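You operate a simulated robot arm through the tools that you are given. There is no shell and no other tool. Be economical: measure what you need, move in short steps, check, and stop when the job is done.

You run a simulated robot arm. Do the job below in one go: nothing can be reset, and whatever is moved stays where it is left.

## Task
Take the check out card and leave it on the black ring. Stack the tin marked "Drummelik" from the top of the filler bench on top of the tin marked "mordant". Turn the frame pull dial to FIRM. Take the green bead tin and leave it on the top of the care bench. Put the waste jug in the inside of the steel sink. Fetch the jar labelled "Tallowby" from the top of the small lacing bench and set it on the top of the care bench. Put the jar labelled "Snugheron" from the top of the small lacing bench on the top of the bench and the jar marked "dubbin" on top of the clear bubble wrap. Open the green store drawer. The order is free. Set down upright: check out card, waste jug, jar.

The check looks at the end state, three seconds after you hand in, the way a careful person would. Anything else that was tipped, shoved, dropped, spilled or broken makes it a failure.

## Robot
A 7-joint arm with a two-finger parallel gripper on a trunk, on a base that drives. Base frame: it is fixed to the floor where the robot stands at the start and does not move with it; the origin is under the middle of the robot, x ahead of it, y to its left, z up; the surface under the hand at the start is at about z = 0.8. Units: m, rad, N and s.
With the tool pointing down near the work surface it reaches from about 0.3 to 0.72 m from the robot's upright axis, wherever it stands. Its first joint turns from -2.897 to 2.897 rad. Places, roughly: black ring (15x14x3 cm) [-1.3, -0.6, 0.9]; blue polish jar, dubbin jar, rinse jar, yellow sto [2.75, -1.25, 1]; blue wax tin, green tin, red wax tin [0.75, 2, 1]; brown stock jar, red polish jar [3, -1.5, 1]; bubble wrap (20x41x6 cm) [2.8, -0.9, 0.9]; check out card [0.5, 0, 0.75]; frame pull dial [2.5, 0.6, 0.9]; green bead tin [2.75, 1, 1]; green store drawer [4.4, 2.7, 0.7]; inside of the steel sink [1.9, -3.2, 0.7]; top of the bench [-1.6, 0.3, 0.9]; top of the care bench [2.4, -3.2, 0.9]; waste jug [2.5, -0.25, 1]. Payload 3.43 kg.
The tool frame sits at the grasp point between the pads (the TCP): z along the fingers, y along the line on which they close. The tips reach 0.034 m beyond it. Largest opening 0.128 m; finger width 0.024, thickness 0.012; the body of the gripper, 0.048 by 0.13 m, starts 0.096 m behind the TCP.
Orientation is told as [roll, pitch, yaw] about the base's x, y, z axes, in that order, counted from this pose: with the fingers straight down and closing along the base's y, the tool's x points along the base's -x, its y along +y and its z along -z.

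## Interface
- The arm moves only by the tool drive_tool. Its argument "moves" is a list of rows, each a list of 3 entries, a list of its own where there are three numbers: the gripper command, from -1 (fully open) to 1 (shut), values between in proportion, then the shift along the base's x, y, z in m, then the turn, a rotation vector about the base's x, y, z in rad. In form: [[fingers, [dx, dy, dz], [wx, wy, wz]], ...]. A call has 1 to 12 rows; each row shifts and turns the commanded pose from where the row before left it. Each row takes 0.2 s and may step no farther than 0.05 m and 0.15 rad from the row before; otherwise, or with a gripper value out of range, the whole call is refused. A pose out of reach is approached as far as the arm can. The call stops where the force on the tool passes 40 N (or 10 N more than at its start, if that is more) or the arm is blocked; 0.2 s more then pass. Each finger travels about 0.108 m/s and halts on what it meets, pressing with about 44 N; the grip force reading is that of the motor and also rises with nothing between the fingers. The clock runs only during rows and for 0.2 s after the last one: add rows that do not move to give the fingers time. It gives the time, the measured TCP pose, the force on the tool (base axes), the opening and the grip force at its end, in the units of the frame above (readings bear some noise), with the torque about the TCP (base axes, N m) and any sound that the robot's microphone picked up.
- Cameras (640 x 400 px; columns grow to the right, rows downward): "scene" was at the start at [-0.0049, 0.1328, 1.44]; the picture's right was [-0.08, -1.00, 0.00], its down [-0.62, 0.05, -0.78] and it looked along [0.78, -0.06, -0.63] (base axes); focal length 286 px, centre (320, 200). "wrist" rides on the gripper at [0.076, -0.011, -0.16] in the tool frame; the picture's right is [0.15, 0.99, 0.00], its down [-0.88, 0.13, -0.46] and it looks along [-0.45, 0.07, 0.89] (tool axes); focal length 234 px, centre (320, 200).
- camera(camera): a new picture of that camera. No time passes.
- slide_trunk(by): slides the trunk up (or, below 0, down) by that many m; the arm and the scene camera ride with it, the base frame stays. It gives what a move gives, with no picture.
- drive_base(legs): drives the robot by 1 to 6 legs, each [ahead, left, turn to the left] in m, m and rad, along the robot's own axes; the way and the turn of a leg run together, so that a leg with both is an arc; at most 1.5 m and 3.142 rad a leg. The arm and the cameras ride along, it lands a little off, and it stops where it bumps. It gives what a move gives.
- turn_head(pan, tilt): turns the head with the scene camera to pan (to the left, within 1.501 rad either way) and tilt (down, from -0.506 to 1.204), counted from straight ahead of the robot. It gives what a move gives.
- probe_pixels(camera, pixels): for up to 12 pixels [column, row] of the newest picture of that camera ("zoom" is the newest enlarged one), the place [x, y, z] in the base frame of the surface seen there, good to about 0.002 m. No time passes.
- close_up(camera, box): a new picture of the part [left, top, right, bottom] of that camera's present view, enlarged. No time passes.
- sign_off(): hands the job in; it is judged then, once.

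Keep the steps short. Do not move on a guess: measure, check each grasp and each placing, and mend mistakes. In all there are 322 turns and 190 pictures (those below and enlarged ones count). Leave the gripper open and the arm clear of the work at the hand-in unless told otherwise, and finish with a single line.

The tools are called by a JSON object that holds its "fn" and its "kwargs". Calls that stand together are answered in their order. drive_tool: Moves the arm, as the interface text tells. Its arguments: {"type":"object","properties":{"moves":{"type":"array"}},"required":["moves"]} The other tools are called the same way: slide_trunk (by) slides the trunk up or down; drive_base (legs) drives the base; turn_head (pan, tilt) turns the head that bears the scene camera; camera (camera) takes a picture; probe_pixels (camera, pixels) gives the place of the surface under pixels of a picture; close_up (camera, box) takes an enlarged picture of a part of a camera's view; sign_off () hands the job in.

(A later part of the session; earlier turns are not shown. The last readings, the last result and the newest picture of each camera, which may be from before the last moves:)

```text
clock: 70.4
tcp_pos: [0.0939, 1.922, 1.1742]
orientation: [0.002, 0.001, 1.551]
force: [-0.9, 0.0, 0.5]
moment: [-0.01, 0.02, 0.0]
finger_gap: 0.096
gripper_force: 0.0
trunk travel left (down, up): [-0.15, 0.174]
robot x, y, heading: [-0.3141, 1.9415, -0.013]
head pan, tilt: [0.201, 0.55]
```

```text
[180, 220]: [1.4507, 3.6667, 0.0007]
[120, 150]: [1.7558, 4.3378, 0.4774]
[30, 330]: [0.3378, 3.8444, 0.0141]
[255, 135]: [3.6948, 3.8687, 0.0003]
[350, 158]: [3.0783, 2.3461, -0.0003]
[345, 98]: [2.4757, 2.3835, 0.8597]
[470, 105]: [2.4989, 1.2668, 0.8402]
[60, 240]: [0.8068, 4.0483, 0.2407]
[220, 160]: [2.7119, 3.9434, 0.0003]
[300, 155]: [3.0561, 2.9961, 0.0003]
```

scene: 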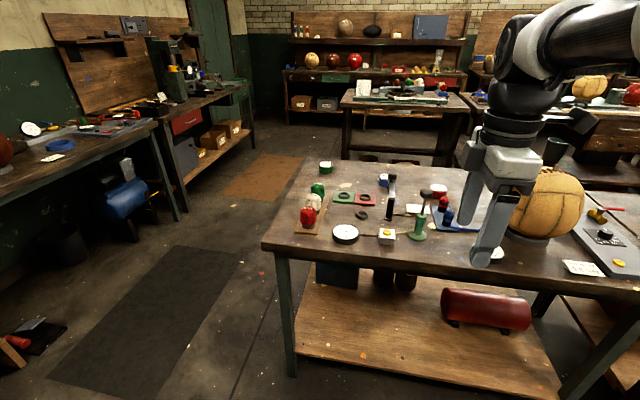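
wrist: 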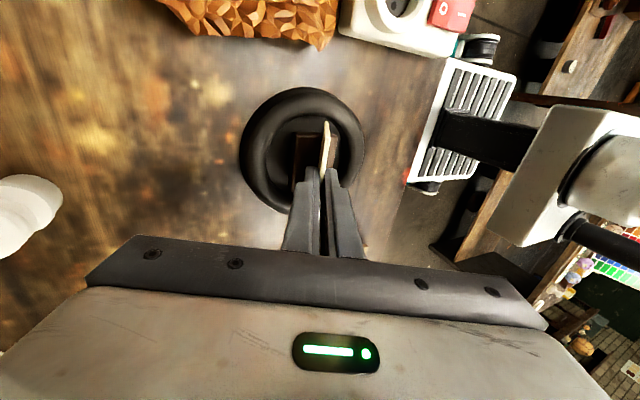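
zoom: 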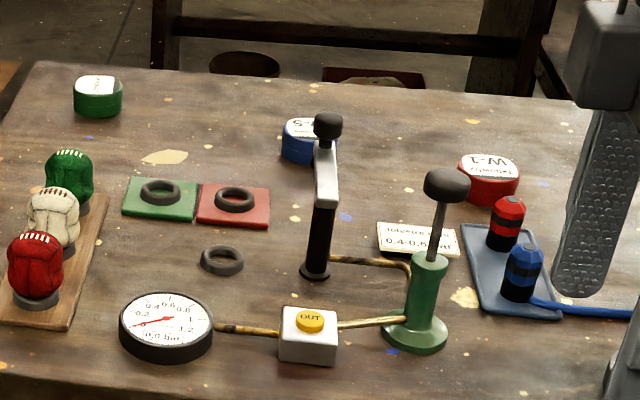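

The corridor at y≈2.9 is clear. I drive round: left 1.0, ahead 2.0, then face −y and go to y≈2.05, then face −x.

{"fn": "drive_base", "kwargs": {"legs": [[0, 1.0, 0.01], [1.5, 0, 0], [0.4, 0, 0], [0, 0, -1.57], [0.85, 0, 0], [0, 0, -1.57]]}}

{"fn": "turn_head", "kwargs": {"pan": 0.0, "tilt": 0.6}}

{"fn": "camera", "kwargs": {"camera": "scene"}}

```text
clock: 101.3
tcp_pos: [1.1574, 2.0635, 1.1745]
orientation: [0.001, -0.001, -1.59]
force: [0.0, 0.1, 0.0]
moment: [0.0, -0.02, 0.01]
finger_gap: 0.0961
gripper_force: 0.1
trunk travel left (down, up): [-0.15, 0.174]
robot x, y, heading: [1.5662, 2.0473, 3.124]
head pan, tilt: [0.201, 0.55]
```

```text
clock: 102.0
tcp_pos: [1.1577, 2.0625, 1.1747]
orientation: [0.002, 0.001, -1.589]
force: [0.9, -0.1, -0.1]
moment: [0.03, -0.04, -0.01]
finger_gap: 0.0962
gripper_force: 0.0
trunk travel left (down, up): [-0.15, 0.174]
robot x, y, heading: [1.5644, 2.0427, 3.126]
head pan, tilt: [0.0, 0.6]
```

```text
158 pictures are left
```

scene: 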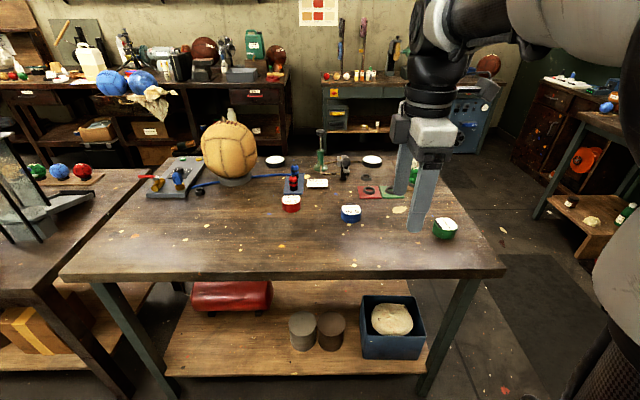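

Now the tins' labels face me. I enlarge them.

{"fn": "close_up", "kwargs": {"camera": "scene", "box": [270, 180, 370, 240]}}

{"fn": "close_up", "kwargs": {"camera": "scene", "box": [415, 205, 475, 245]}}

{"fn": "probe_pixels", "kwargs": {"camera": "scene", "pixels": [[290, 197], [350, 208], [445, 222], [300, 275], [480, 272], [65, 272]]}}

```text
6.40 times, centred on (320, 210) of scene
```

zoom: 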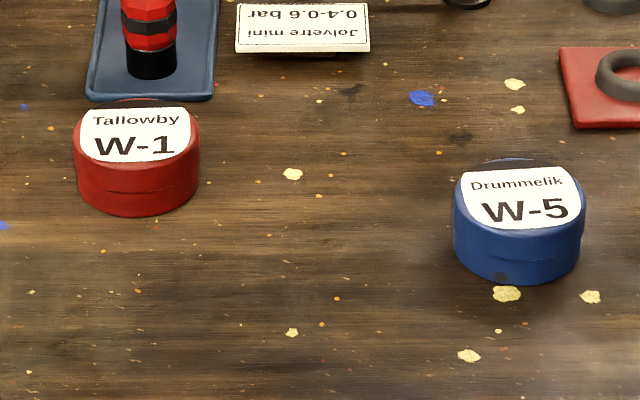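

```text
10.00 times, centred on (445, 225) of scene
```

zoom: 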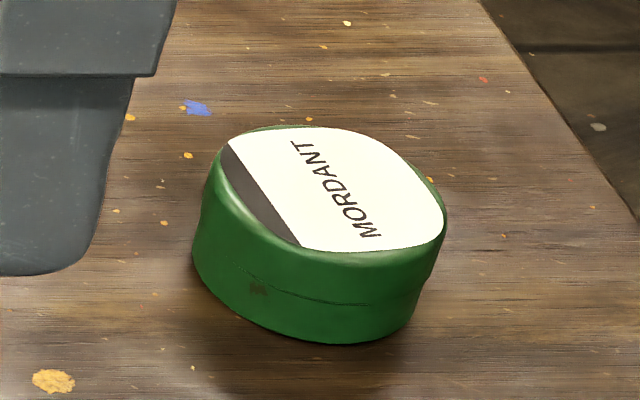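

```text
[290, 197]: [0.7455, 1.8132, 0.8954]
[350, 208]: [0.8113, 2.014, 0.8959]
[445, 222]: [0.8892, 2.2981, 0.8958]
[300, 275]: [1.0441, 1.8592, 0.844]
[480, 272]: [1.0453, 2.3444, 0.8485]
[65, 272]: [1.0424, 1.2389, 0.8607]
```

Blue is Drummelik, green is MORDANT. I drive 0.18 m closer, then measure both tins.

{"fn": "drive_base", "kwargs": {"legs": [[0.17, 0, 0.016]]}}

{"fn": "turn_head", "kwargs": {"pan": -0.1, "tilt": 0.8}}

{"fn": "close_up", "kwargs": {"camera": "scene", "box": [240, 100, 460, 240]}}

```text
clock: 103.5
tcp_pos: [0.9893, 2.0548, 1.1751]
orientation: [0.0, 0.0, -1.571]
force: [0.6, 0.3, -0.3]
moment: [-0.02, 0.02, 0.01]
finger_gap: 0.0959
gripper_force: 0.0
trunk travel left (down, up): [-0.15, 0.174]
robot x, y, heading: [1.3933, 2.0512, -3.135]
head pan, tilt: [0.0, 0.6]
```

```text
clock: 104.2
tcp_pos: [0.9881, 2.056, 1.1746]
orientation: [0.0, 0.001, -1.569]
force: [0.4, -1.1, -0.1]
moment: [0.0, 0.01, -0.03]
finger_gap: 0.0961
gripper_force: 0.1
trunk travel left (down, up): [-0.15, 0.174]
robot x, y, heading: [1.4007, 2.0452, -3.135]
head pan, tilt: [-0.099, 0.799]
```

```text
2.86 times, centred on (350, 170) of scene
```

zoom: 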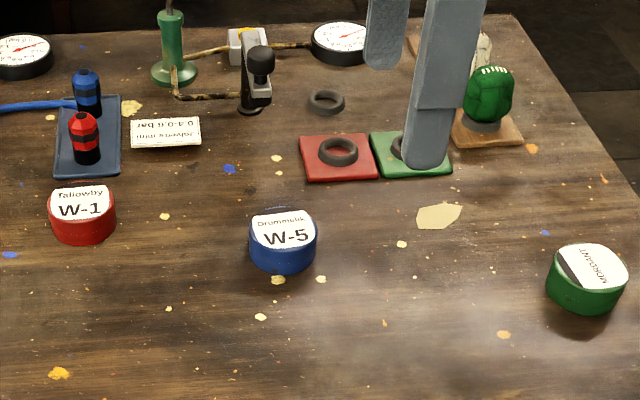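

{"fn": "probe_pixels", "kwargs": {"camera": "zoom", "pixels": [[253, 230], [313, 230], [282, 214], [282, 245], [282, 271], [282, 285], [551, 265], [623, 265], [588, 247], [588, 285], [588, 310], [588, 325]]}}

```text
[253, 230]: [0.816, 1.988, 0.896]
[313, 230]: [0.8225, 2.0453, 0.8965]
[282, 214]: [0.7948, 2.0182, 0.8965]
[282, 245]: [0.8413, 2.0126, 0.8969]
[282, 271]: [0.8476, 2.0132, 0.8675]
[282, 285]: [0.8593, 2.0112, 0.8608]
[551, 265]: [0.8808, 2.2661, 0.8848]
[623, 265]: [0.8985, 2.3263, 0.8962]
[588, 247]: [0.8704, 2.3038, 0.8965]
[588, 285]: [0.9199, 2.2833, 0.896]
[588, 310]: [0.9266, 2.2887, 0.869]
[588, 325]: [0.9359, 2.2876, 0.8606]
```

Blue tin: centre ≈(0.816,2.016), top 0.896, bench 0.860, radius ≈0.032. Green: centre ≈(0.894,2.297). I move above the blue tin.

{"fn": "drive_tool", "kwargs": {"moves": [[-0.7, [-0.04, -0.01, -0.02], [0, 0, 0]], [-0.7, [-0.04, -0.01, -0.02], [0, 0, 0]], [-0.7, [-0.04, -0.01, -0.02], [0, 0, 0]], [-0.7, [-0.04, -0.01, -0.02], [0, 0, 0]], [-0.7, [-0.012, 0, -0.04], [0, 0, 0]], [-0.7, [0, 0, -0.04], [0, 0, 0]], [-0.7, [0, 0, -0.04], [0, 0, 0]], [-0.7, [0, 0, 0], [0, 0, 0]]]}}

{"fn": "camera", "kwargs": {"camera": "wrist"}}

```text
clock: 106.0
tcp_pos: [0.8156, 2.0182, 0.9751]
orientation: [0.002, -0.001, -1.572]
force: [-0.1, 0.2, -0.2]
moment: [0.0, -0.01, -0.01]
finger_gap: 0.1086
gripper_force: 0.1
trunk travel left (down, up): [-0.15, 0.174]
robot x, y, heading: [1.3927, 2.0496, -3.133]
head pan, tilt: [-0.099, 0.799]
```

```text
154 pictures are left
```

wrist: 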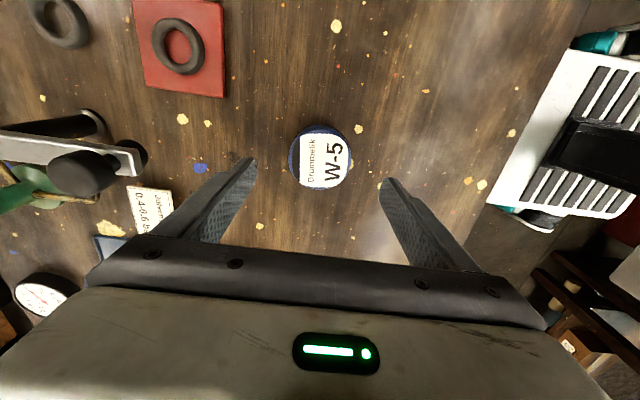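

The tin is between the fingers. I lower to z 0.899 and close.

{"fn": "drive_tool", "kwargs": {"moves": [[-0.7, [0, -0.001, -0.04], [0, 0, 0]], [-0.7, [0, -0.001, -0.036], [0, 0, 0]], [-0.7, [0, 0, 0], [0, 0, 0]], [1, [0, 0, 0], [0, 0, 0]], [1, [0, 0, 0], [0, 0, 0]], [1, [0, 0, 0], [0, 0, 0]]]}}

{"fn": "camera", "kwargs": {"camera": "wrist"}}

```text
clock: 107.4
tcp_pos: [0.8176, 2.016, 0.897]
orientation: [0.002, 0.001, -1.57]
force: [0.3, -0.2, 0.3]
moment: [-0.01, 0.02, -0.01]
finger_gap: 0.0663
gripper_force: 44.0
trunk travel left (down, up): [-0.15, 0.174]
robot x, y, heading: [1.3994, 2.0448, -3.136]
head pan, tilt: [-0.099, 0.799]
```

```text
153 pictures are left
```

wrist: 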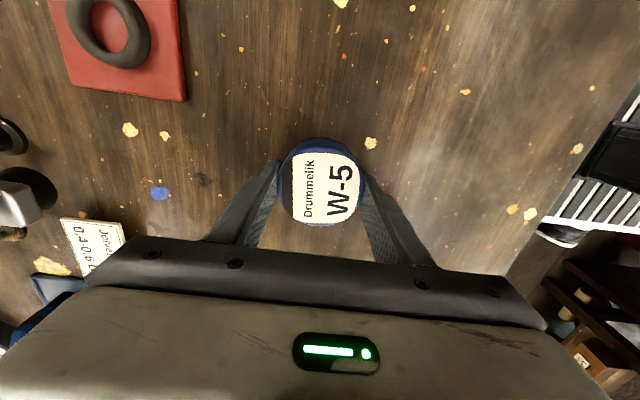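

Gripped (66 mm, 44 N). Lift to z≈1.0 and carry over the green tin.

{"fn": "drive_tool", "kwargs": {"moves": [[1, [0, 0, 0.04], [0, 0, 0]], [1, [0, 0, 0.04], [0, 0, 0]], [1, [0.01, 0.045, 0.01], [0, 0, 0]], [1, [0.01, 0.045, 0], [0, 0, 0]], [1, [0.01, 0.045, 0], [0, 0, 0]], [1, [0.01, 0.045, 0], [0, 0, 0]], [1, [0.015, 0.045, 0], [0, 0, 0]], [1, [0.015, 0.045, 0], [0, 0, 0]], [1, [0.007, 0.011, 0], [0, 0, 0]], [1, [0, 0, 0], [0, 0, 0]]]}}

{"fn": "close_up", "kwargs": {"camera": "scene", "box": [380, 120, 500, 240]}}

{"fn": "camera", "kwargs": {"camera": "wrist"}}

```text
clock: 109.6
tcp_pos: [0.8942, 2.2957, 0.9892]
orientation: [0.0, 0.0, -1.571]
force: [0.5, -0.9, -0.8]
moment: [0.01, -0.07, -0.03]
finger_gap: 0.0663
gripper_force: 44.0
trunk travel left (down, up): [-0.15, 0.174]
robot x, y, heading: [1.3981, 2.0491, -3.13]
head pan, tilt: [-0.099, 0.799]
```

```text
3.33 times, centred on (440, 180) of scene
```

zoom: 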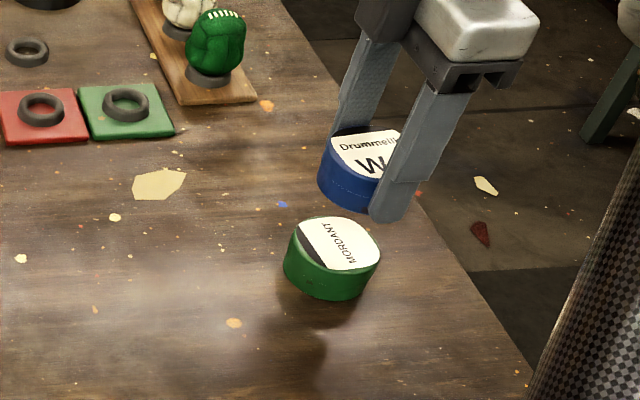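

```text
151 pictures are left
```

wrist: 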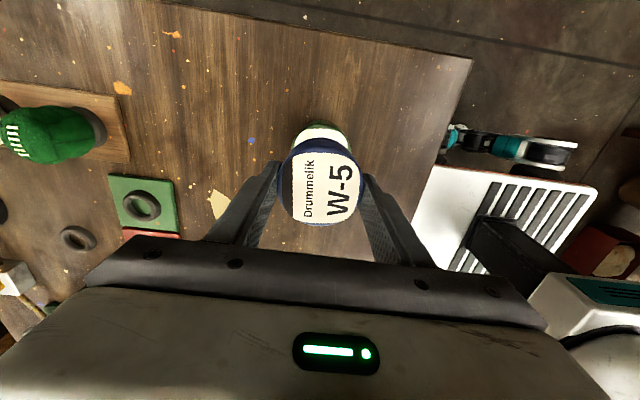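

{"fn": "probe_pixels", "kwargs": {"camera": "zoom", "pixels": [[287, 262], [377, 255], [330, 292], [338, 220], [310, 290], [330, 272]]}}

{"fn": "probe_pixels", "kwargs": {"camera": "wrist", "pixels": [[318, 142], [320, 223], [320, 180], [318, 128], [345, 131], [300, 132], [283, 175], [360, 180]]}}

```text
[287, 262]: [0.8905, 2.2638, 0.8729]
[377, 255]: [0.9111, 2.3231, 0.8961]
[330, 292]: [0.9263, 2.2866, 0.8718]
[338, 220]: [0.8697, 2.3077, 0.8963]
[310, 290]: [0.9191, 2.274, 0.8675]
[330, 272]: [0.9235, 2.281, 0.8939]
```

```text
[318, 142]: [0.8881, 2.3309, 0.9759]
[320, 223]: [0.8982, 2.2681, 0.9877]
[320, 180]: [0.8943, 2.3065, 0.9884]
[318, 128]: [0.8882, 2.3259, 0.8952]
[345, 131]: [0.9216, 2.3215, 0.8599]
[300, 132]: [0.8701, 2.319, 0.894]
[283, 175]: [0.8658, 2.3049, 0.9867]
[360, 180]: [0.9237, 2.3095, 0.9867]
```

Blue centre (0.8945,2.299), green (0.8945,2.297). I shift −2 mm in y and lower to just above contact, then creep.

{"fn": "drive_tool", "kwargs": {"moves": [[1, [0, -0.002, -0.03], [0, 0, 0]], [1, [0, 0, -0.02], [0, 0, 0]], [1, [0, 0, -0.004], [0, 0, 0]], [1, [0, 0, -0.002], [0, 0, 0]], [1, [0, 0, 0], [0, 0, 0]]]}}

{"fn": "close_up", "kwargs": {"camera": "scene", "box": [400, 140, 500, 230]}}

```text
clock: 110.8
tcp_pos: [0.8941, 2.2928, 0.9335]
orientation: [0.0, 0.0, -1.57]
force: [-0.2, -0.4, -1.7]
moment: [0.01, 0.0, 0.03]
finger_gap: 0.0662
gripper_force: 43.8
trunk travel left (down, up): [-0.15, 0.174]
robot x, y, heading: [1.396, 2.0448, -3.133]
head pan, tilt: [-0.099, 0.799]
```

```text
4.44 times, centred on (450, 185) of scene
```

zoom: 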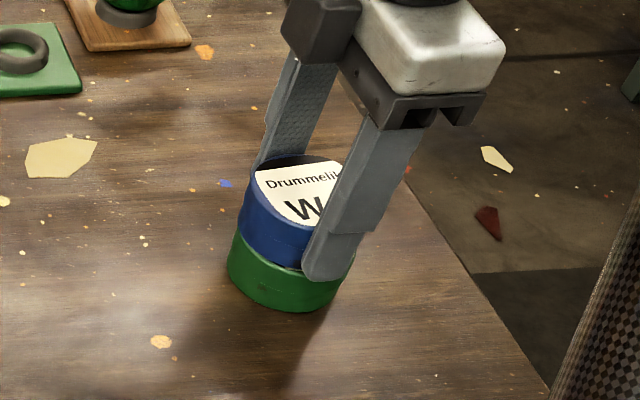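

{"fn": "drive_tool", "kwargs": {"moves": [[1, [0, 0, -0.001], [0, 0, 0]], [1, [0, 0, -0.001], [0, 0, 0]], [1, [0, 0, 0], [0, 0, 0]]]}}

{"fn": "probe_pixels", "kwargs": {"camera": "zoom", "pixels": [[242, 215], [250, 245], [232, 260], [290, 262], [285, 300], [265, 200], [270, 258], [270, 300]]}}

```text
clock: 111.6
tcp_pos: [0.8939, 2.2926, 0.9318]
orientation: [0.001, 0.001, -1.57]
force: [2.3, 1.0, 4.8]
moment: [0.05, -0.21, 0.02]
finger_gap: 0.0663
gripper_force: 44.0
trunk travel left (down, up): [-0.15, 0.174]
robot x, y, heading: [1.4001, 2.048, -3.133]
head pan, tilt: [-0.099, 0.799]
```

```text
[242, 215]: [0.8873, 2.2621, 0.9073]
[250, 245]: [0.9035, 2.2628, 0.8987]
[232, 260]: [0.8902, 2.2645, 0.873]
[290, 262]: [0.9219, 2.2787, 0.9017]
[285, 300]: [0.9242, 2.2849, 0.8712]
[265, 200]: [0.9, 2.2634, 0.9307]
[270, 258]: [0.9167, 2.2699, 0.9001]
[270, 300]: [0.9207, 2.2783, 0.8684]
```

In contact (4.8 N) and aligned within about 3 mm. I release and rise.

{"fn": "drive_tool", "kwargs": {"moves": [[0.1, [0, 0, 0], [0, 0, 0]], [-0.4, [0, 0, 0], [0, 0, 0]], [-0.4, [0, 0, 0], [0, 0, 0]], [-0.4, [0, 0, 0.04], [0, 0, 0]], [-0.4, [0, 0, 0.05], [0, 0, 0]], [-0.4, [0.02, -0.02, 0.04], [0, 0, 0]], [-0.4, [0.04, -0.02, 0.02], [0, 0, 0]], [-0.4, [0.04, -0.02, 0.02], [0, 0, 0]], [-0.4, [0, 0, 0], [0, 0, 0]]]}}

{"fn": "close_up", "kwargs": {"camera": "scene", "box": [400, 140, 500, 230]}}

```text
clock: 113.6
tcp_pos: [0.9938, 2.2298, 1.0996]
orientation: [0.003, -0.001, -1.571]
force: [0.5, -0.5, 0.1]
moment: [0.02, 0.01, 0.0]
finger_gap: 0.0897
gripper_force: 0.0
trunk travel left (down, up): [-0.15, 0.174]
robot x, y, heading: [1.394, 2.0455, -3.133]
head pan, tilt: [-0.099, 0.799]
```

```text
4.44 times, centred on (450, 185) of scene
```

zoom: 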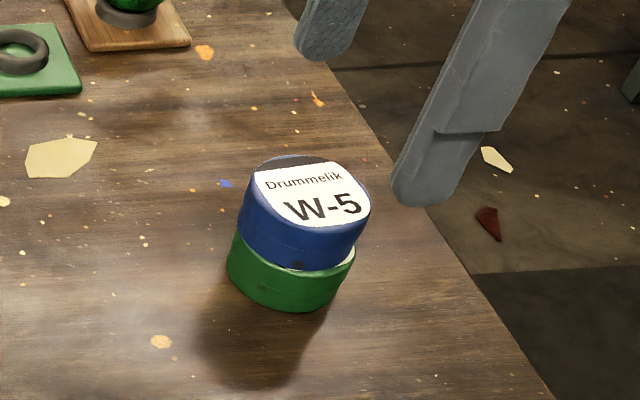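

The stack is stable. I draw the arm in, back off into the aisle and turn to face the benches at x≈2.5.

{"fn": "drive_tool", "kwargs": {"moves": [[-0.4, [0.01, -0.045, 0.02], [0, 0, 0]], [-0.4, [0.0, -0.045, 0.02], [0, 0, 0]], [-0.4, [0.0, -0.045, 0.02], [0, 0, 0]], [-0.4, [0.0, -0.045, 0.02], [0, 0, 0]]]}}

{"fn": "drive_base", "kwargs": {"legs": [[-0.35, 0, 0], [0, 0, 1.55], [1.4, 0, 0], [0, 0, 1.57]]}}

{"fn": "turn_head", "kwargs": {"pan": 0.0, "tilt": 0.45}}

{"fn": "camera", "kwargs": {"camera": "scene"}}

```text
refused: row 1 steps farther than a row can; nothing moved
```

```text
clock: 130.2
tcp_pos: [2.1528, 0.4738, 1.101]
orientation: [0.001, 0.0, 1.544]
force: [-0.2, 0.1, 0.4]
moment: [0.0, -0.01, 0.0]
finger_gap: 0.0896
gripper_force: 0.0
trunk travel left (down, up): [-0.15, 0.174]
robot x, y, heading: [1.7525, 0.6699, -0.025]
head pan, tilt: [-0.099, 0.799]
```

```text
clock: 131.0
tcp_pos: [2.1509, 0.4737, 1.1003]
orientation: [0.0, 0.002, 1.544]
force: [1.0, -0.9, 1.1]
moment: [-0.02, -0.02, -0.01]
finger_gap: 0.0896
gripper_force: 0.0
trunk travel left (down, up): [-0.15, 0.174]
robot x, y, heading: [1.7528, 0.672, -0.021]
head pan, tilt: [0.0, 0.45]
```

```text
148 pictures are left
```

scene: 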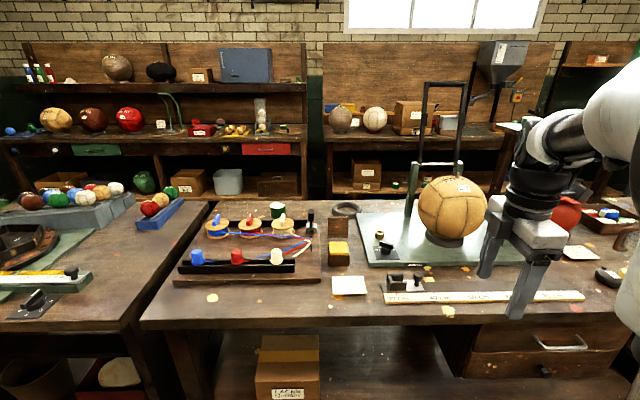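

I see a ball frame plate with a small black knob near (385,248) and a green tin near (277,208). Enlarging.

{"fn": "close_up", "kwargs": {"camera": "scene", "box": [340, 200, 500, 300]}}

{"fn": "close_up", "kwargs": {"camera": "scene", "box": [170, 190, 330, 290]}}

{"fn": "probe_pixels", "kwargs": {"camera": "scene", "pixels": [[277, 206], [277, 215], [379, 236], [386, 249], [300, 320], [395, 278], [418, 280], [510, 260], [338, 255]]}}

```text
4.00 times, centred on (420, 250) of scene
```

zoom: 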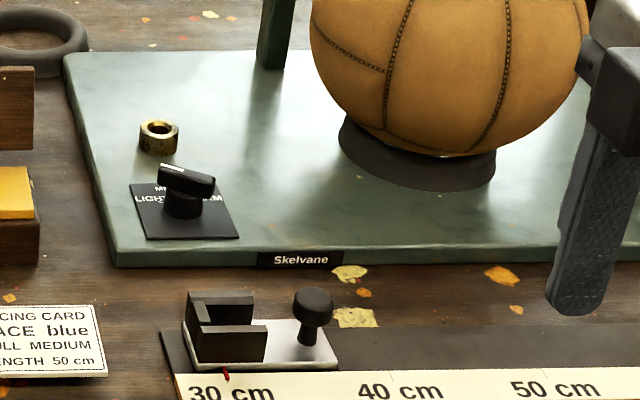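

```text
4.00 times, centred on (250, 240) of scene
```

zoom: 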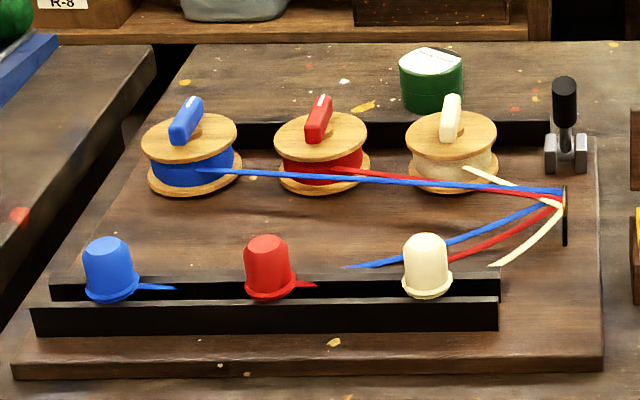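

```text
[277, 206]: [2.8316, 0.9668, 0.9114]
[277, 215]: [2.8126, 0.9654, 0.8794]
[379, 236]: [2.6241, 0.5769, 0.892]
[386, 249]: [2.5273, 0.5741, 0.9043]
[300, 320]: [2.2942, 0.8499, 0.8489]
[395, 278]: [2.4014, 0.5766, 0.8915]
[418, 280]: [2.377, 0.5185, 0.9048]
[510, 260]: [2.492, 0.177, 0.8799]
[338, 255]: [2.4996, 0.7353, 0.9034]
```

The dial knob is at about (2.527,0.574), its legend partly hidden. I drive 0.2 m closer and look from above with the wrist camera.

{"fn": "drive_base", "kwargs": {"legs": [[0.2, 0, 0.022]]}}

{"fn": "drive_tool", "kwargs": {"moves": [[-0.4, [0.04, 0.02, 0], [0, 0, 0]], [-0.4, [0.04, 0.03, 0], [0, 0, 0]], [-0.4, [0.04, 0.03, 0], [0, 0, 0]], [-0.4, [0.03, 0.0, 0], [0, 0, 0]], [-0.4, [0, 0, 0], [0, 0, 0]]]}}

{"fn": "camera", "kwargs": {"camera": "wrist"}}

```text
clock: 132.6
tcp_pos: [2.3562, 0.4811, 1.1]
orientation: [0.001, 0.001, 1.567]
force: [-0.1, 0.1, -0.9]
moment: [0.01, -0.03, -0.03]
finger_gap: 0.0897
gripper_force: 0.0
trunk travel left (down, up): [-0.15, 0.174]
robot x, y, heading: [1.9572, 0.6661, -0.001]
head pan, tilt: [0.0, 0.45]
```

```text
clock: 133.8
tcp_pos: [2.5035, 0.5609, 1.101]
orientation: [0.003, 0.0, 1.566]
force: [-0.2, 0.1, -0.4]
moment: [-0.02, 0.02, 0.02]
finger_gap: 0.0896
gripper_force: 0.0
trunk travel left (down, up): [-0.15, 0.174]
robot x, y, heading: [1.9519, 0.6644, -0.001]
head pan, tilt: [0.0, 0.45]
```

```text
145 pictures are left
```

wrist: 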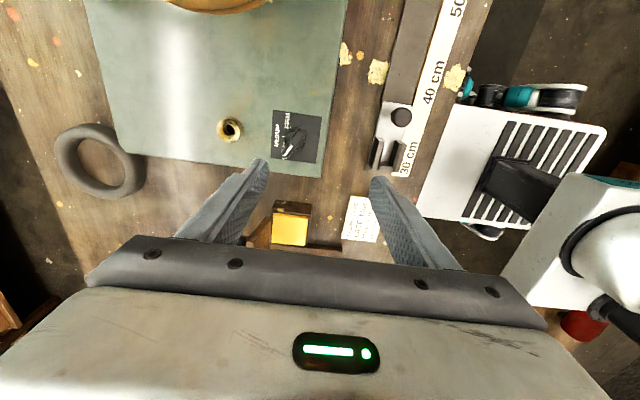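

{"fn": "close_up", "kwargs": {"camera": "wrist", "box": [255, 95, 345, 175]}}

```text
5.00 times, centred on (300, 135) of wrist
```

zoom: 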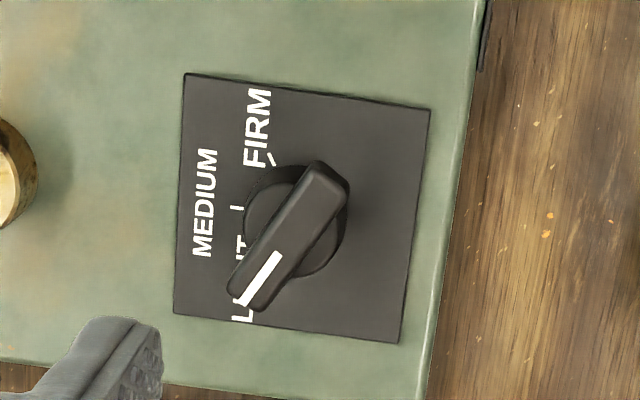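

The pointer is at LIGHT; FIRM is clockwise (from above) past MEDIUM. I probe the knob bar and legend to get exact angles.

{"fn": "probe_pixels", "kwargs": {"camera": "zoom", "pixels": [[278, 258], [250, 300], [318, 170], [250, 295], [300, 215], [237, 208], [271, 158], [262, 115], [205, 205], [242, 290], [340, 225], [300, 262]]}}

```text
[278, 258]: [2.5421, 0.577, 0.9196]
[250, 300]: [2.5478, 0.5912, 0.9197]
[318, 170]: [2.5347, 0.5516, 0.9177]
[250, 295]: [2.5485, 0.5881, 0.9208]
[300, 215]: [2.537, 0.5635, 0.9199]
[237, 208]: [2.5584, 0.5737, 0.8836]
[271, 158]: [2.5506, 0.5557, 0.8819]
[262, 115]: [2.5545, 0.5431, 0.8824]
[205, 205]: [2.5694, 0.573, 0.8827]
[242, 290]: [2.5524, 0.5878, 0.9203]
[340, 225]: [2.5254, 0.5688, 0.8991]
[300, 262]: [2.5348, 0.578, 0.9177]
```

Knob centre ≈(2.540,0.572), top z 0.920, bar at 68°; FIRM is at about −59°. I turn the tool by −0.38 rad to straddle the bar, narrow the fingers and come above it.

{"fn": "drive_tool", "kwargs": {"moves": [[0.2, [0.015, 0.005, -0.02], [0, 0, -0.13]], [0.2, [0.015, 0.006, -0.03], [0, 0, -0.13]], [0.2, [0.0065, 0, -0.04], [0, 0, -0.12]], [0.2, [0, 0, -0.03], [0, 0, 0]], [0.2, [0, 0, 0], [0, 0, 0]]]}}

{"fn": "camera", "kwargs": {"camera": "wrist"}}

```text
clock: 135.0
tcp_pos: [2.5437, 0.5742, 0.9809]
orientation: [0.002, 0.001, 1.185]
force: [0.8, 0.2, -0.4]
moment: [-0.01, 0.0, -0.03]
finger_gap: 0.0513
gripper_force: 0.0
trunk travel left (down, up): [-0.15, 0.174]
robot x, y, heading: [1.9529, 0.6653, 0.005]
head pan, tilt: [0.0, 0.45]
```

```text
143 pictures are left
```

wrist: 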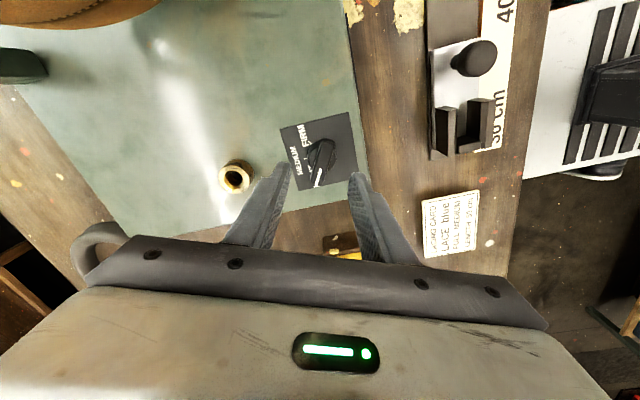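

{"fn": "close_up", "kwargs": {"camera": "wrist", "box": [270, 100, 370, 200]}}

{"fn": "probe_pixels", "kwargs": {"camera": "zoom", "pixels": [[318, 260], [300, 335], [200, 260], [250, 130]]}}

```text
4.00 times, centred on (320, 150) of wrist
```

zoom: 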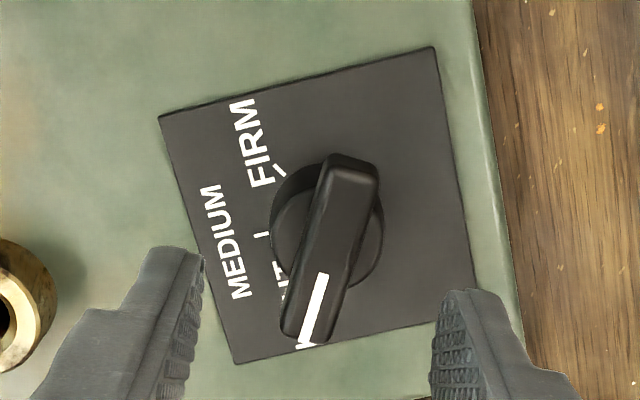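

```text
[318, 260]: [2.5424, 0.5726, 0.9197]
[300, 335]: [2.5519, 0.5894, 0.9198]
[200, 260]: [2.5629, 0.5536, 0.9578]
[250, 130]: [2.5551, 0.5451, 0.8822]
```

The bar is nearer 60°. I turn another −0.11, centre by −2 mm, lower to z 0.937 and close softly.

{"fn": "drive_tool", "kwargs": {"moves": [[0.2, [-0.002, -0.002, 0], [0, 0, -0.11]], [0.2, [0, 0, -0.03], [0, 0, 0]], [0.2, [0, 0, -0.014], [0, 0, 0]], [1, [0, 0, 0], [0, 0, 0]], [1, [0, 0, 0], [0, 0, 0]], [1, [0, 0, 0], [0, 0, 0]]]}}

{"fn": "close_up", "kwargs": {"camera": "wrist", "box": [220, 90, 400, 250]}}

```text
clock: 136.4
tcp_pos: [2.5392, 0.5708, 0.937]
orientation: [0.002, -0.001, 1.078]
force: [0.7, 0.3, -1.2]
moment: [-0.04, -0.06, -0.04]
finger_gap: 0.0291
gripper_force: 45.2
trunk travel left (down, up): [-0.15, 0.174]
robot x, y, heading: [1.9514, 0.6652, -0.004]
head pan, tilt: [0.0, 0.45]
```

```text
2.50 times, centred on (310, 170) of wrist
```

zoom: 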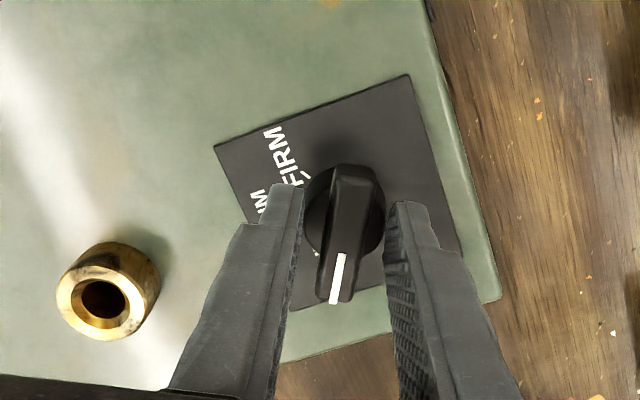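

The fingers stopped at 29 mm on the round skirt below the bar. I open, raise 9 mm and close on the bar itself.

{"fn": "drive_tool", "kwargs": {"moves": [[0.3, [0, 0, 0], [0, 0, 0]], [0.3, [0, 0, 0.009], [0, 0, 0]], [1, [0, 0, 0], [0, 0, 0]], [1, [0, 0, 0], [0, 0, 0]], [1, [0, 0, 0], [0, 0, 0]]]}}

{"fn": "close_up", "kwargs": {"camera": "wrist", "box": [220, 90, 400, 250]}}

```text
clock: 137.6
tcp_pos: [2.5393, 0.5703, 0.9456]
orientation: [0.002, 0.0, 1.075]
force: [0.6, 0.3, -1.4]
moment: [-0.06, -0.23, -0.96]
finger_gap: 0.0138
gripper_force: 44.8
trunk travel left (down, up): [-0.15, 0.174]
robot x, y, heading: [1.9519, 0.6649, 0.006]
head pan, tilt: [0.0, 0.45]
```

```text
2.50 times, centred on (310, 170) of wrist
```

zoom: 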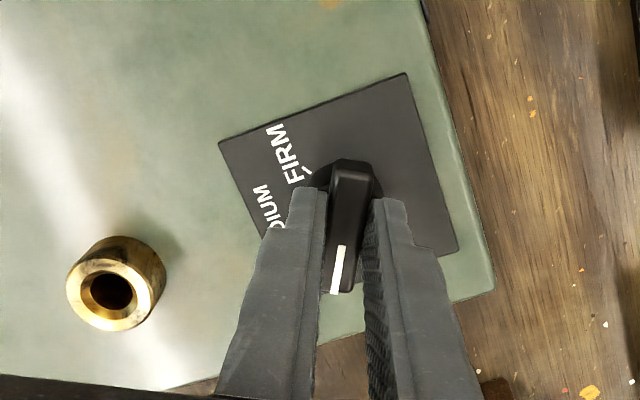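

Now holding the bar (14 mm). I turn clockwise in steps of 0.15 rad, 7 first.

{"fn": "drive_tool", "kwargs": {"moves": [[1, [0, 0, 0], [0, 0, -0.15]], [1, [0, 0, 0], [0, 0, -0.15]], [1, [0, 0, 0], [0, 0, -0.15]], [1, [0, 0, 0], [0, 0, -0.15]], [1, [0, 0, 0], [0, 0, -0.15]], [1, [0, 0, 0], [0, 0, -0.15]], [1, [0, 0, 0], [0, 0, -0.15]]]}}

{"fn": "close_up", "kwargs": {"camera": "wrist", "box": [220, 90, 400, 250]}}

```text
clock: 139.2
tcp_pos: [2.5378, 0.572, 0.9447]
orientation: [0.002, 0.007, 0.026]
force: [-22.4, 14.3, -7.8]
moment: [0.31, -0.56, 0.02]
finger_gap: 0.014
gripper_force: 45.5
trunk travel left (down, up): [-0.15, 0.174]
robot x, y, heading: [1.9514, 0.6653, 0.006]
head pan, tilt: [0.0, 0.45]
```

```text
2.50 times, centred on (310, 170) of wrist
```

zoom: 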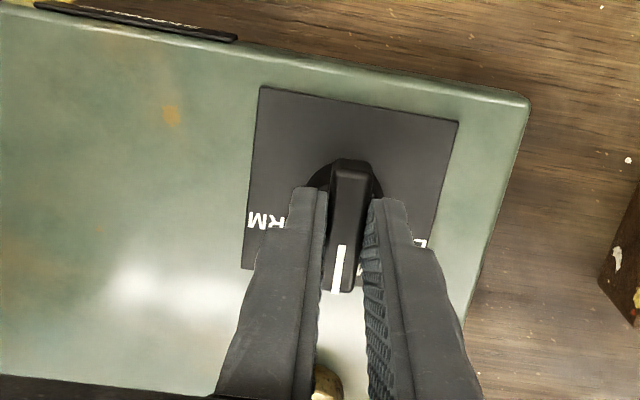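

It turns well, with some side force. I relieve it by shifting the command 2 mm and turn on.

{"fn": "drive_tool", "kwargs": {"moves": [[1, [-0.002, 0.0015, 0.0], [0, 0, 0]], [1, [0, 0, 0], [0, 0, -0.15]], [1, [0, 0, 0], [0, 0, -0.15]], [1, [0, 0, 0], [0, 0, -0.15]]]}}

```text
clock: 140.2
tcp_pos: [2.5379, 0.574, 0.9457]
orientation: [0.001, 0.002, -0.425]
force: [-7.4, 16.4, -17.5]
moment: [0.55, 0.52, 0.02]
finger_gap: 0.0137
gripper_force: 45.3
trunk travel left (down, up): [-0.15, 0.174]
robot x, y, heading: [1.9536, 0.6657, 0.006]
head pan, tilt: [0.0, 0.45]
```

{"fn": "drive_tool", "kwargs": {"moves": [[1, [-0.0005, 0.0015, 0.001], [0, 0, 0]], [1, [0, 0, 0], [0, 0, -0.15]], [1, [0, 0, 0], [0, 0, -0.15]], [1, [0, 0.001, 0], [0, 0, -0.15]], [1, [0, 0, 0], [0, 0, -0.145]], [1, [0, 0, 0], [0, 0, 0]]]}}

{"fn": "camera", "kwargs": {"camera": "wrist"}}

```text
clock: 141.6
tcp_pos: [2.5385, 0.575, 0.9449]
orientation: [-0.001, 0.002, -1.017]
force: [4.4, 17.0, -28.7]
moment: [0.81, 0.03, 0.0]
finger_gap: 0.0138
gripper_force: 44.9
trunk travel left (down, up): [-0.15, 0.174]
robot x, y, heading: [1.9487, 0.6678, 0.004]
head pan, tilt: [0.0, 0.45]
```

```text
138 pictures are left
```

wrist: 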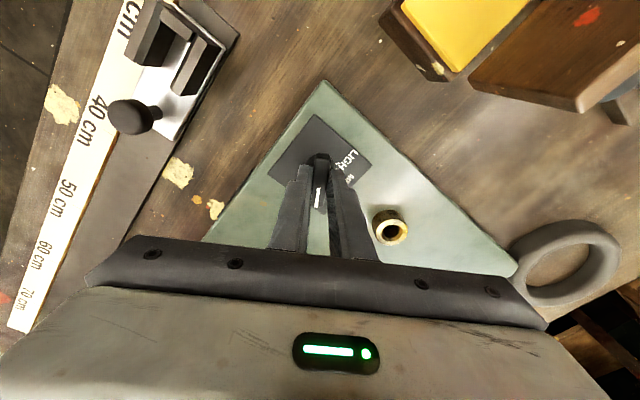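

The yaw is where FIRM should be. I open, rise and check the pointer.

{"fn": "drive_tool", "kwargs": {"moves": [[0.4, [0, 0, 0], [0, 0, 0]], [0.4, [0, 0, 0], [0, 0, 0]], [0.4, [0, 0, 0.04], [0, 0, 0]], [0.4, [0, 0, 0.04], [0, 0, 0]], [0.4, [0, 0, 0.02], [0, 0, 0]], [0.4, [0, 0, 0], [0, 0, 0]]]}}

{"fn": "close_up", "kwargs": {"camera": "wrist", "box": [230, 90, 410, 250]}}

```text
clock: 143.0
tcp_pos: [2.536, 0.5754, 1.045]
orientation: [0.003, 0.0, -1.018]
force: [0.4, 0.1, -0.1]
moment: [0.0, 0.03, 0.02]
finger_gap: 0.0384
gripper_force: 0.1
trunk travel left (down, up): [-0.15, 0.174]
robot x, y, heading: [1.9517, 0.6675, 0.002]
head pan, tilt: [0.0, 0.45]
```

```text
2.50 times, centred on (320, 170) of wrist
```

zoom: 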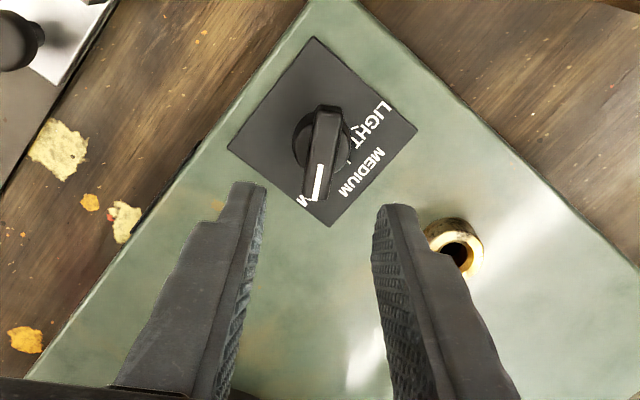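

{"fn": "close_up", "kwargs": {"camera": "wrist", "box": [290, 100, 360, 190]}}

{"fn": "probe_pixels", "kwargs": {"camera": "zoom", "pixels": [[290, 255], [282, 300], [295, 200], [310, 140], [275, 325], [400, 150], [370, 260]]}}

```text
4.44 times, centred on (325, 145) of wrist
```

zoom: 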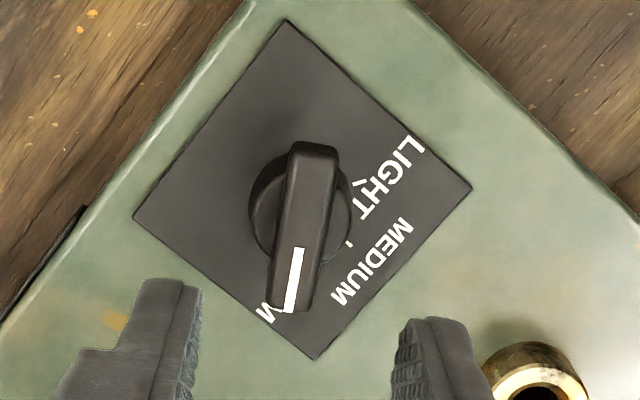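

```text
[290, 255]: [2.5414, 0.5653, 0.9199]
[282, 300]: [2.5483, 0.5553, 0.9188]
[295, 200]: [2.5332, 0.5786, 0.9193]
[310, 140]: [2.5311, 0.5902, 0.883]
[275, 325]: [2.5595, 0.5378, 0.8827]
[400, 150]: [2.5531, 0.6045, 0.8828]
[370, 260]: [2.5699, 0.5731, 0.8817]
```

The pointer sits at about −57°, on the FIRM tick. Next the waste jug at around (2.5,−0.25): I raise the arm, back off a bit and look right.

{"fn": "drive_tool", "kwargs": {"moves": [[-1, [-0.04, 0, 0.03], [0, 0, 0.0]], [-1, [-0.04, 0, 0.03], [0, 0, 0.0]], [-1, [-0.04, 0.01, 0.02], [0, 0, 0.0]], [-1, [-0.04, 0.02, 0.02], [0, 0, 0.0]]]}}

{"fn": "drive_base", "kwargs": {"legs": [[-0.2, 0, 0]]}}

{"fn": "turn_head", "kwargs": {"pan": -0.75, "tilt": 0.45}}

{"fn": "camera", "kwargs": {"camera": "scene"}}

```text
clock: 144.0
tcp_pos: [2.3763, 0.6048, 1.1426]
orientation: [0.002, 0.001, -1.018]
force: [0.0, -0.9, 0.7]
moment: [0.02, 0.04, -0.02]
finger_gap: 0.128
gripper_force: 0.0
trunk travel left (down, up): [-0.15, 0.174]
robot x, y, heading: [1.9543, 0.6694, -0.001]
head pan, tilt: [0.0, 0.45]
```

```text
clock: 145.6
tcp_pos: [2.1747, 0.6049, 1.1435]
orientation: [0.003, 0.0, -1.017]
force: [-1.0, 0.2, -0.2]
moment: [0.0, 0.0, -0.01]
finger_gap: 0.128
gripper_force: 0.0
trunk travel left (down, up): [-0.15, 0.174]
robot x, y, heading: [1.7492, 0.6703, 0.002]
head pan, tilt: [0.0, 0.45]
```

```text
clock: 146.7
tcp_pos: [2.1745, 0.6055, 1.1429]
orientation: [0.002, -0.001, -1.015]
force: [-0.3, 0.3, -0.4]
moment: [0.0, -0.02, 0.0]
finger_gap: 0.128
gripper_force: 0.1
trunk travel left (down, up): [-0.15, 0.174]
robot x, y, heading: [1.7531, 0.6684, 0.002]
head pan, tilt: [-0.75, 0.45]
```

```text
135 pictures are left
```

scene: 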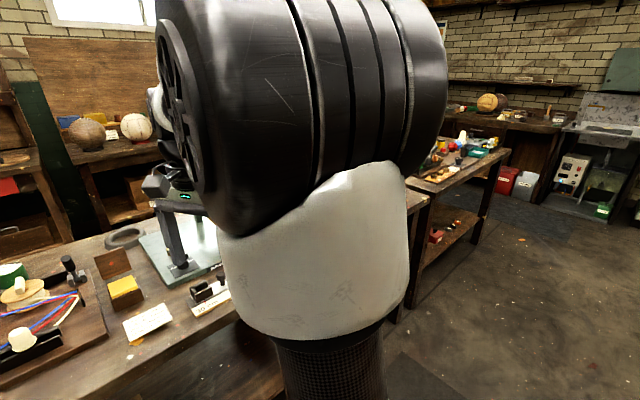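

The arm hides it. The aisle is free, so I strafe right 0.9 m to face the jug.

{"fn": "drive_base", "kwargs": {"legs": [[0, -0.9, 0]]}}

{"fn": "turn_head", "kwargs": {"pan": 0.15, "tilt": 0.5}}

{"fn": "camera", "kwargs": {"camera": "scene"}}

```text
clock: 155.6
tcp_pos: [2.1765, -0.2811, 1.1432]
orientation: [0.003, 0.001, -1.019]
force: [-0.6, 0.1, 0.3]
moment: [0.03, -0.02, 0.0]
finger_gap: 0.1279
gripper_force: 0.0
trunk travel left (down, up): [-0.15, 0.174]
robot x, y, heading: [1.7533, -0.2158, 0.006]
head pan, tilt: [-0.75, 0.45]
```

```text
clock: 156.8
tcp_pos: [2.1766, -0.2827, 1.1423]
orientation: [0.001, 0.0, -1.016]
force: [0.0, 0.5, 0.0]
moment: [-0.01, -0.02, -0.01]
finger_gap: 0.1281
gripper_force: 0.2
trunk travel left (down, up): [-0.15, 0.174]
robot x, y, heading: [1.7549, -0.2196, 0.005]
head pan, tilt: [0.15, 0.499]
```

```text
134 pictures are left
```

scene: 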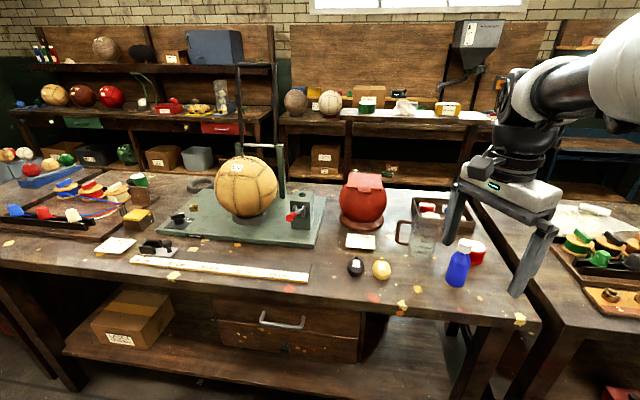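

A clear jug with a handle stands near (422,228). I enlarge and probe it.

{"fn": "close_up", "kwargs": {"camera": "scene", "box": [330, 160, 500, 300]}}

{"fn": "probe_pixels", "kwargs": {"camera": "scene", "pixels": [[424, 215], [424, 235], [424, 252], [413, 225], [442, 225], [400, 230], [405, 222], [478, 255], [458, 265], [425, 262], [420, 200], [520, 310]]}}

```text
2.86 times, centred on (415, 230) of scene
```

zoom: 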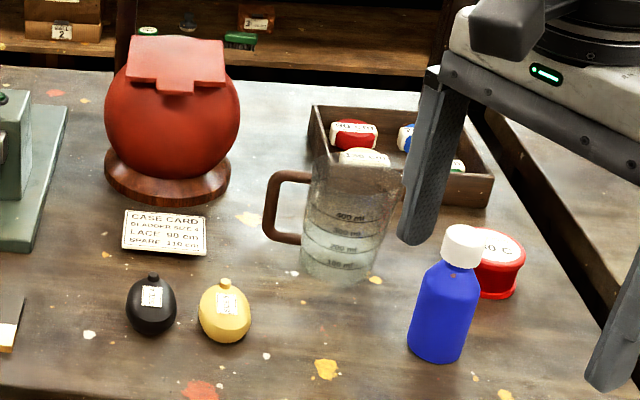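

```text
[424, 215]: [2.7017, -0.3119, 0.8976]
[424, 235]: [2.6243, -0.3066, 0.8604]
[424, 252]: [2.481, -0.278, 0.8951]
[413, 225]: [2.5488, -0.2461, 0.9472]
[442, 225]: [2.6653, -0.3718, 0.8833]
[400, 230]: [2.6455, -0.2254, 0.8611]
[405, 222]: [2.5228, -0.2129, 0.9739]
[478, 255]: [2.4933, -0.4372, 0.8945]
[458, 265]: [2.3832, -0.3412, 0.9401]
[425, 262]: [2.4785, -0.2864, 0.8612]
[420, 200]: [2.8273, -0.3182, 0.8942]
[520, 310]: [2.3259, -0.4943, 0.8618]
```

I drive 0.2 m closer and look down on it with the wrist camera.

{"fn": "drive_base", "kwargs": {"legs": [[0.2, 0, 0]]}}

{"fn": "drive_tool", "kwargs": {"moves": [[-1, [0.03, 0, 0.01], [0, 0, 0.145]], [-1, [0.03, 0, 0.01], [0, 0, 0.145]], [-1, [0.03, 0, 0.01], [0, 0, 0.145]], [-1, [0.03, 0, 0], [0, 0, 0.145]], [-1, [0, 0, 0], [0, 0, 0.145]], [-1, [0, 0, 0], [0, 0, 0.145]], [-1, [0, 0, 0], [0, 0, 0.145]], [-1, [0, 0, 0], [0, 0, 0]]]}}

{"fn": "camera", "kwargs": {"camera": "wrist"}}

```text
clock: 158.4
tcp_pos: [2.3807, -0.2799, 1.1422]
orientation: [0.002, 0.001, -1.018]
force: [-0.3, 0.4, 0.4]
moment: [-0.02, -0.02, -0.01]
finger_gap: 0.1279
gripper_force: 0.0
trunk travel left (down, up): [-0.15, 0.174]
robot x, y, heading: [1.9549, -0.2197, 0.006]
head pan, tilt: [0.15, 0.499]
```

```text
clock: 160.2
tcp_pos: [2.4994, -0.2801, 1.1723]
orientation: [0.002, 0.0, 0.0]
force: [-0.2, 0.1, 0.2]
moment: [-0.01, 0.0, -0.04]
finger_gap: 0.1281
gripper_force: 0.0
trunk travel left (down, up): [-0.15, 0.174]
robot x, y, heading: [1.954, -0.2167, 0.003]
head pan, tilt: [0.15, 0.499]
```

```text
132 pictures are left
```

wrist: 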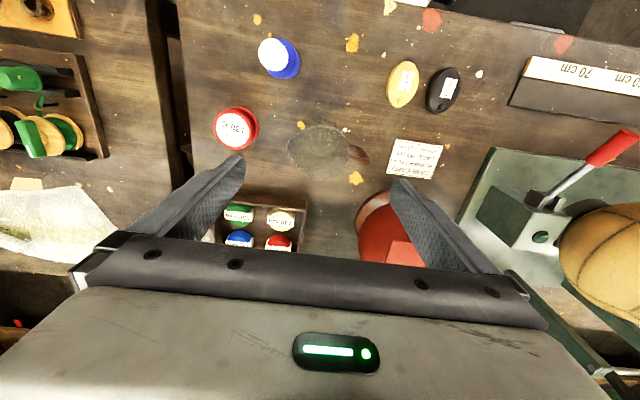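

{"fn": "close_up", "kwargs": {"camera": "wrist", "box": [240, 90, 400, 210]}}

{"fn": "probe_pixels", "kwargs": {"camera": "zoom", "pixels": [[500, 255], [470, 235], [300, 120], [190, 260], [320, 310], [420, 180], [310, 220], [485, 280]]}}

```text
3.33 times, centred on (320, 150) of wrist
```

zoom: 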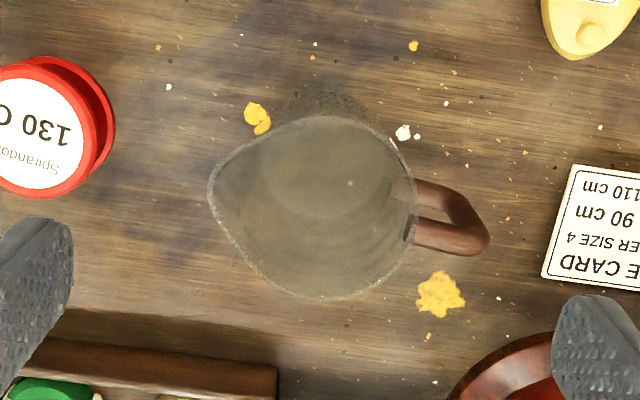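

```text
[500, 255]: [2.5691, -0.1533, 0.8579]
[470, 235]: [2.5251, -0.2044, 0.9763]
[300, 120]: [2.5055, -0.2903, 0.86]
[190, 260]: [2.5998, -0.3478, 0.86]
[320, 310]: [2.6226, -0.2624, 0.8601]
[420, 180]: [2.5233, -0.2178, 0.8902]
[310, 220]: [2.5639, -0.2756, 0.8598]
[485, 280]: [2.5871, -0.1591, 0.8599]
```

By projection the jug's rim is centred at about (2.520,−0.272), diameter ~8 cm, handle on +y, spout on −y. I turn the gripper to close along x, above it.

{"fn": "drive_tool", "kwargs": {"moves": [[-1, [0.002, 0.001, 0], [0, 0, 0.143]], [-1, [0.002, 0.001, 0], [0, 0, 0.143]], [-1, [0.002, 0.001, 0], [0, 0, 0.143]], [-1, [0.002, 0.001, 0], [0, 0, 0.143]], [-1, [0.002, 0.001, 0], [0, 0, 0.143]], [-1, [0.002, 0.001, 0], [0, 0, 0.143]], [-1, [0.002, 0.001, 0], [0, 0, 0.143]], [-1, [0.002, 0.001, 0], [0, 0, 0.143]], [-1, [0.002, 0, 0], [0, 0, 0.143]], [-1, [0.002, 0, 0], [0, 0, 0.143]], [-1, [0.0, 0, 0], [0, 0, 0.141]]]}}

{"fn": "camera", "kwargs": {"camera": "wrist"}}

{"fn": "turn_head", "kwargs": {"pan": -0.05, "tilt": 0.7}}

{"fn": "camera", "kwargs": {"camera": "scene"}}

```text
clock: 162.6
tcp_pos: [2.5194, -0.2727, 1.1725]
orientation: [0.002, 0.002, 1.571]
force: [0.2, 0.3, 0.1]
moment: [0.0, 0.0, -0.01]
finger_gap: 0.1282
gripper_force: 0.0
trunk travel left (down, up): [-0.15, 0.174]
robot x, y, heading: [1.9548, -0.2155, 0.0]
head pan, tilt: [0.15, 0.499]
```

```text
130 pictures are left
```

wrist: 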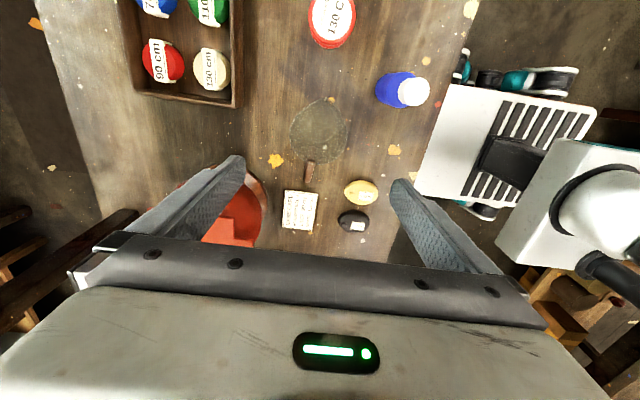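

```text
clock: 163.3
tcp_pos: [2.5206, -0.2721, 1.1725]
orientation: [0.001, 0.0, 1.567]
force: [0.4, -0.6, -0.5]
moment: [0.04, 0.02, -0.02]
finger_gap: 0.1281
gripper_force: 0.1
trunk travel left (down, up): [-0.15, 0.174]
robot x, y, heading: [1.9519, -0.2203, -0.006]
head pan, tilt: [-0.051, 0.7]
```

```text
129 pictures are left
```

scene: 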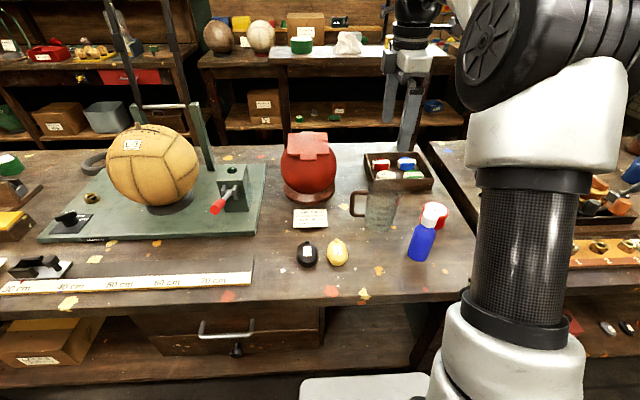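

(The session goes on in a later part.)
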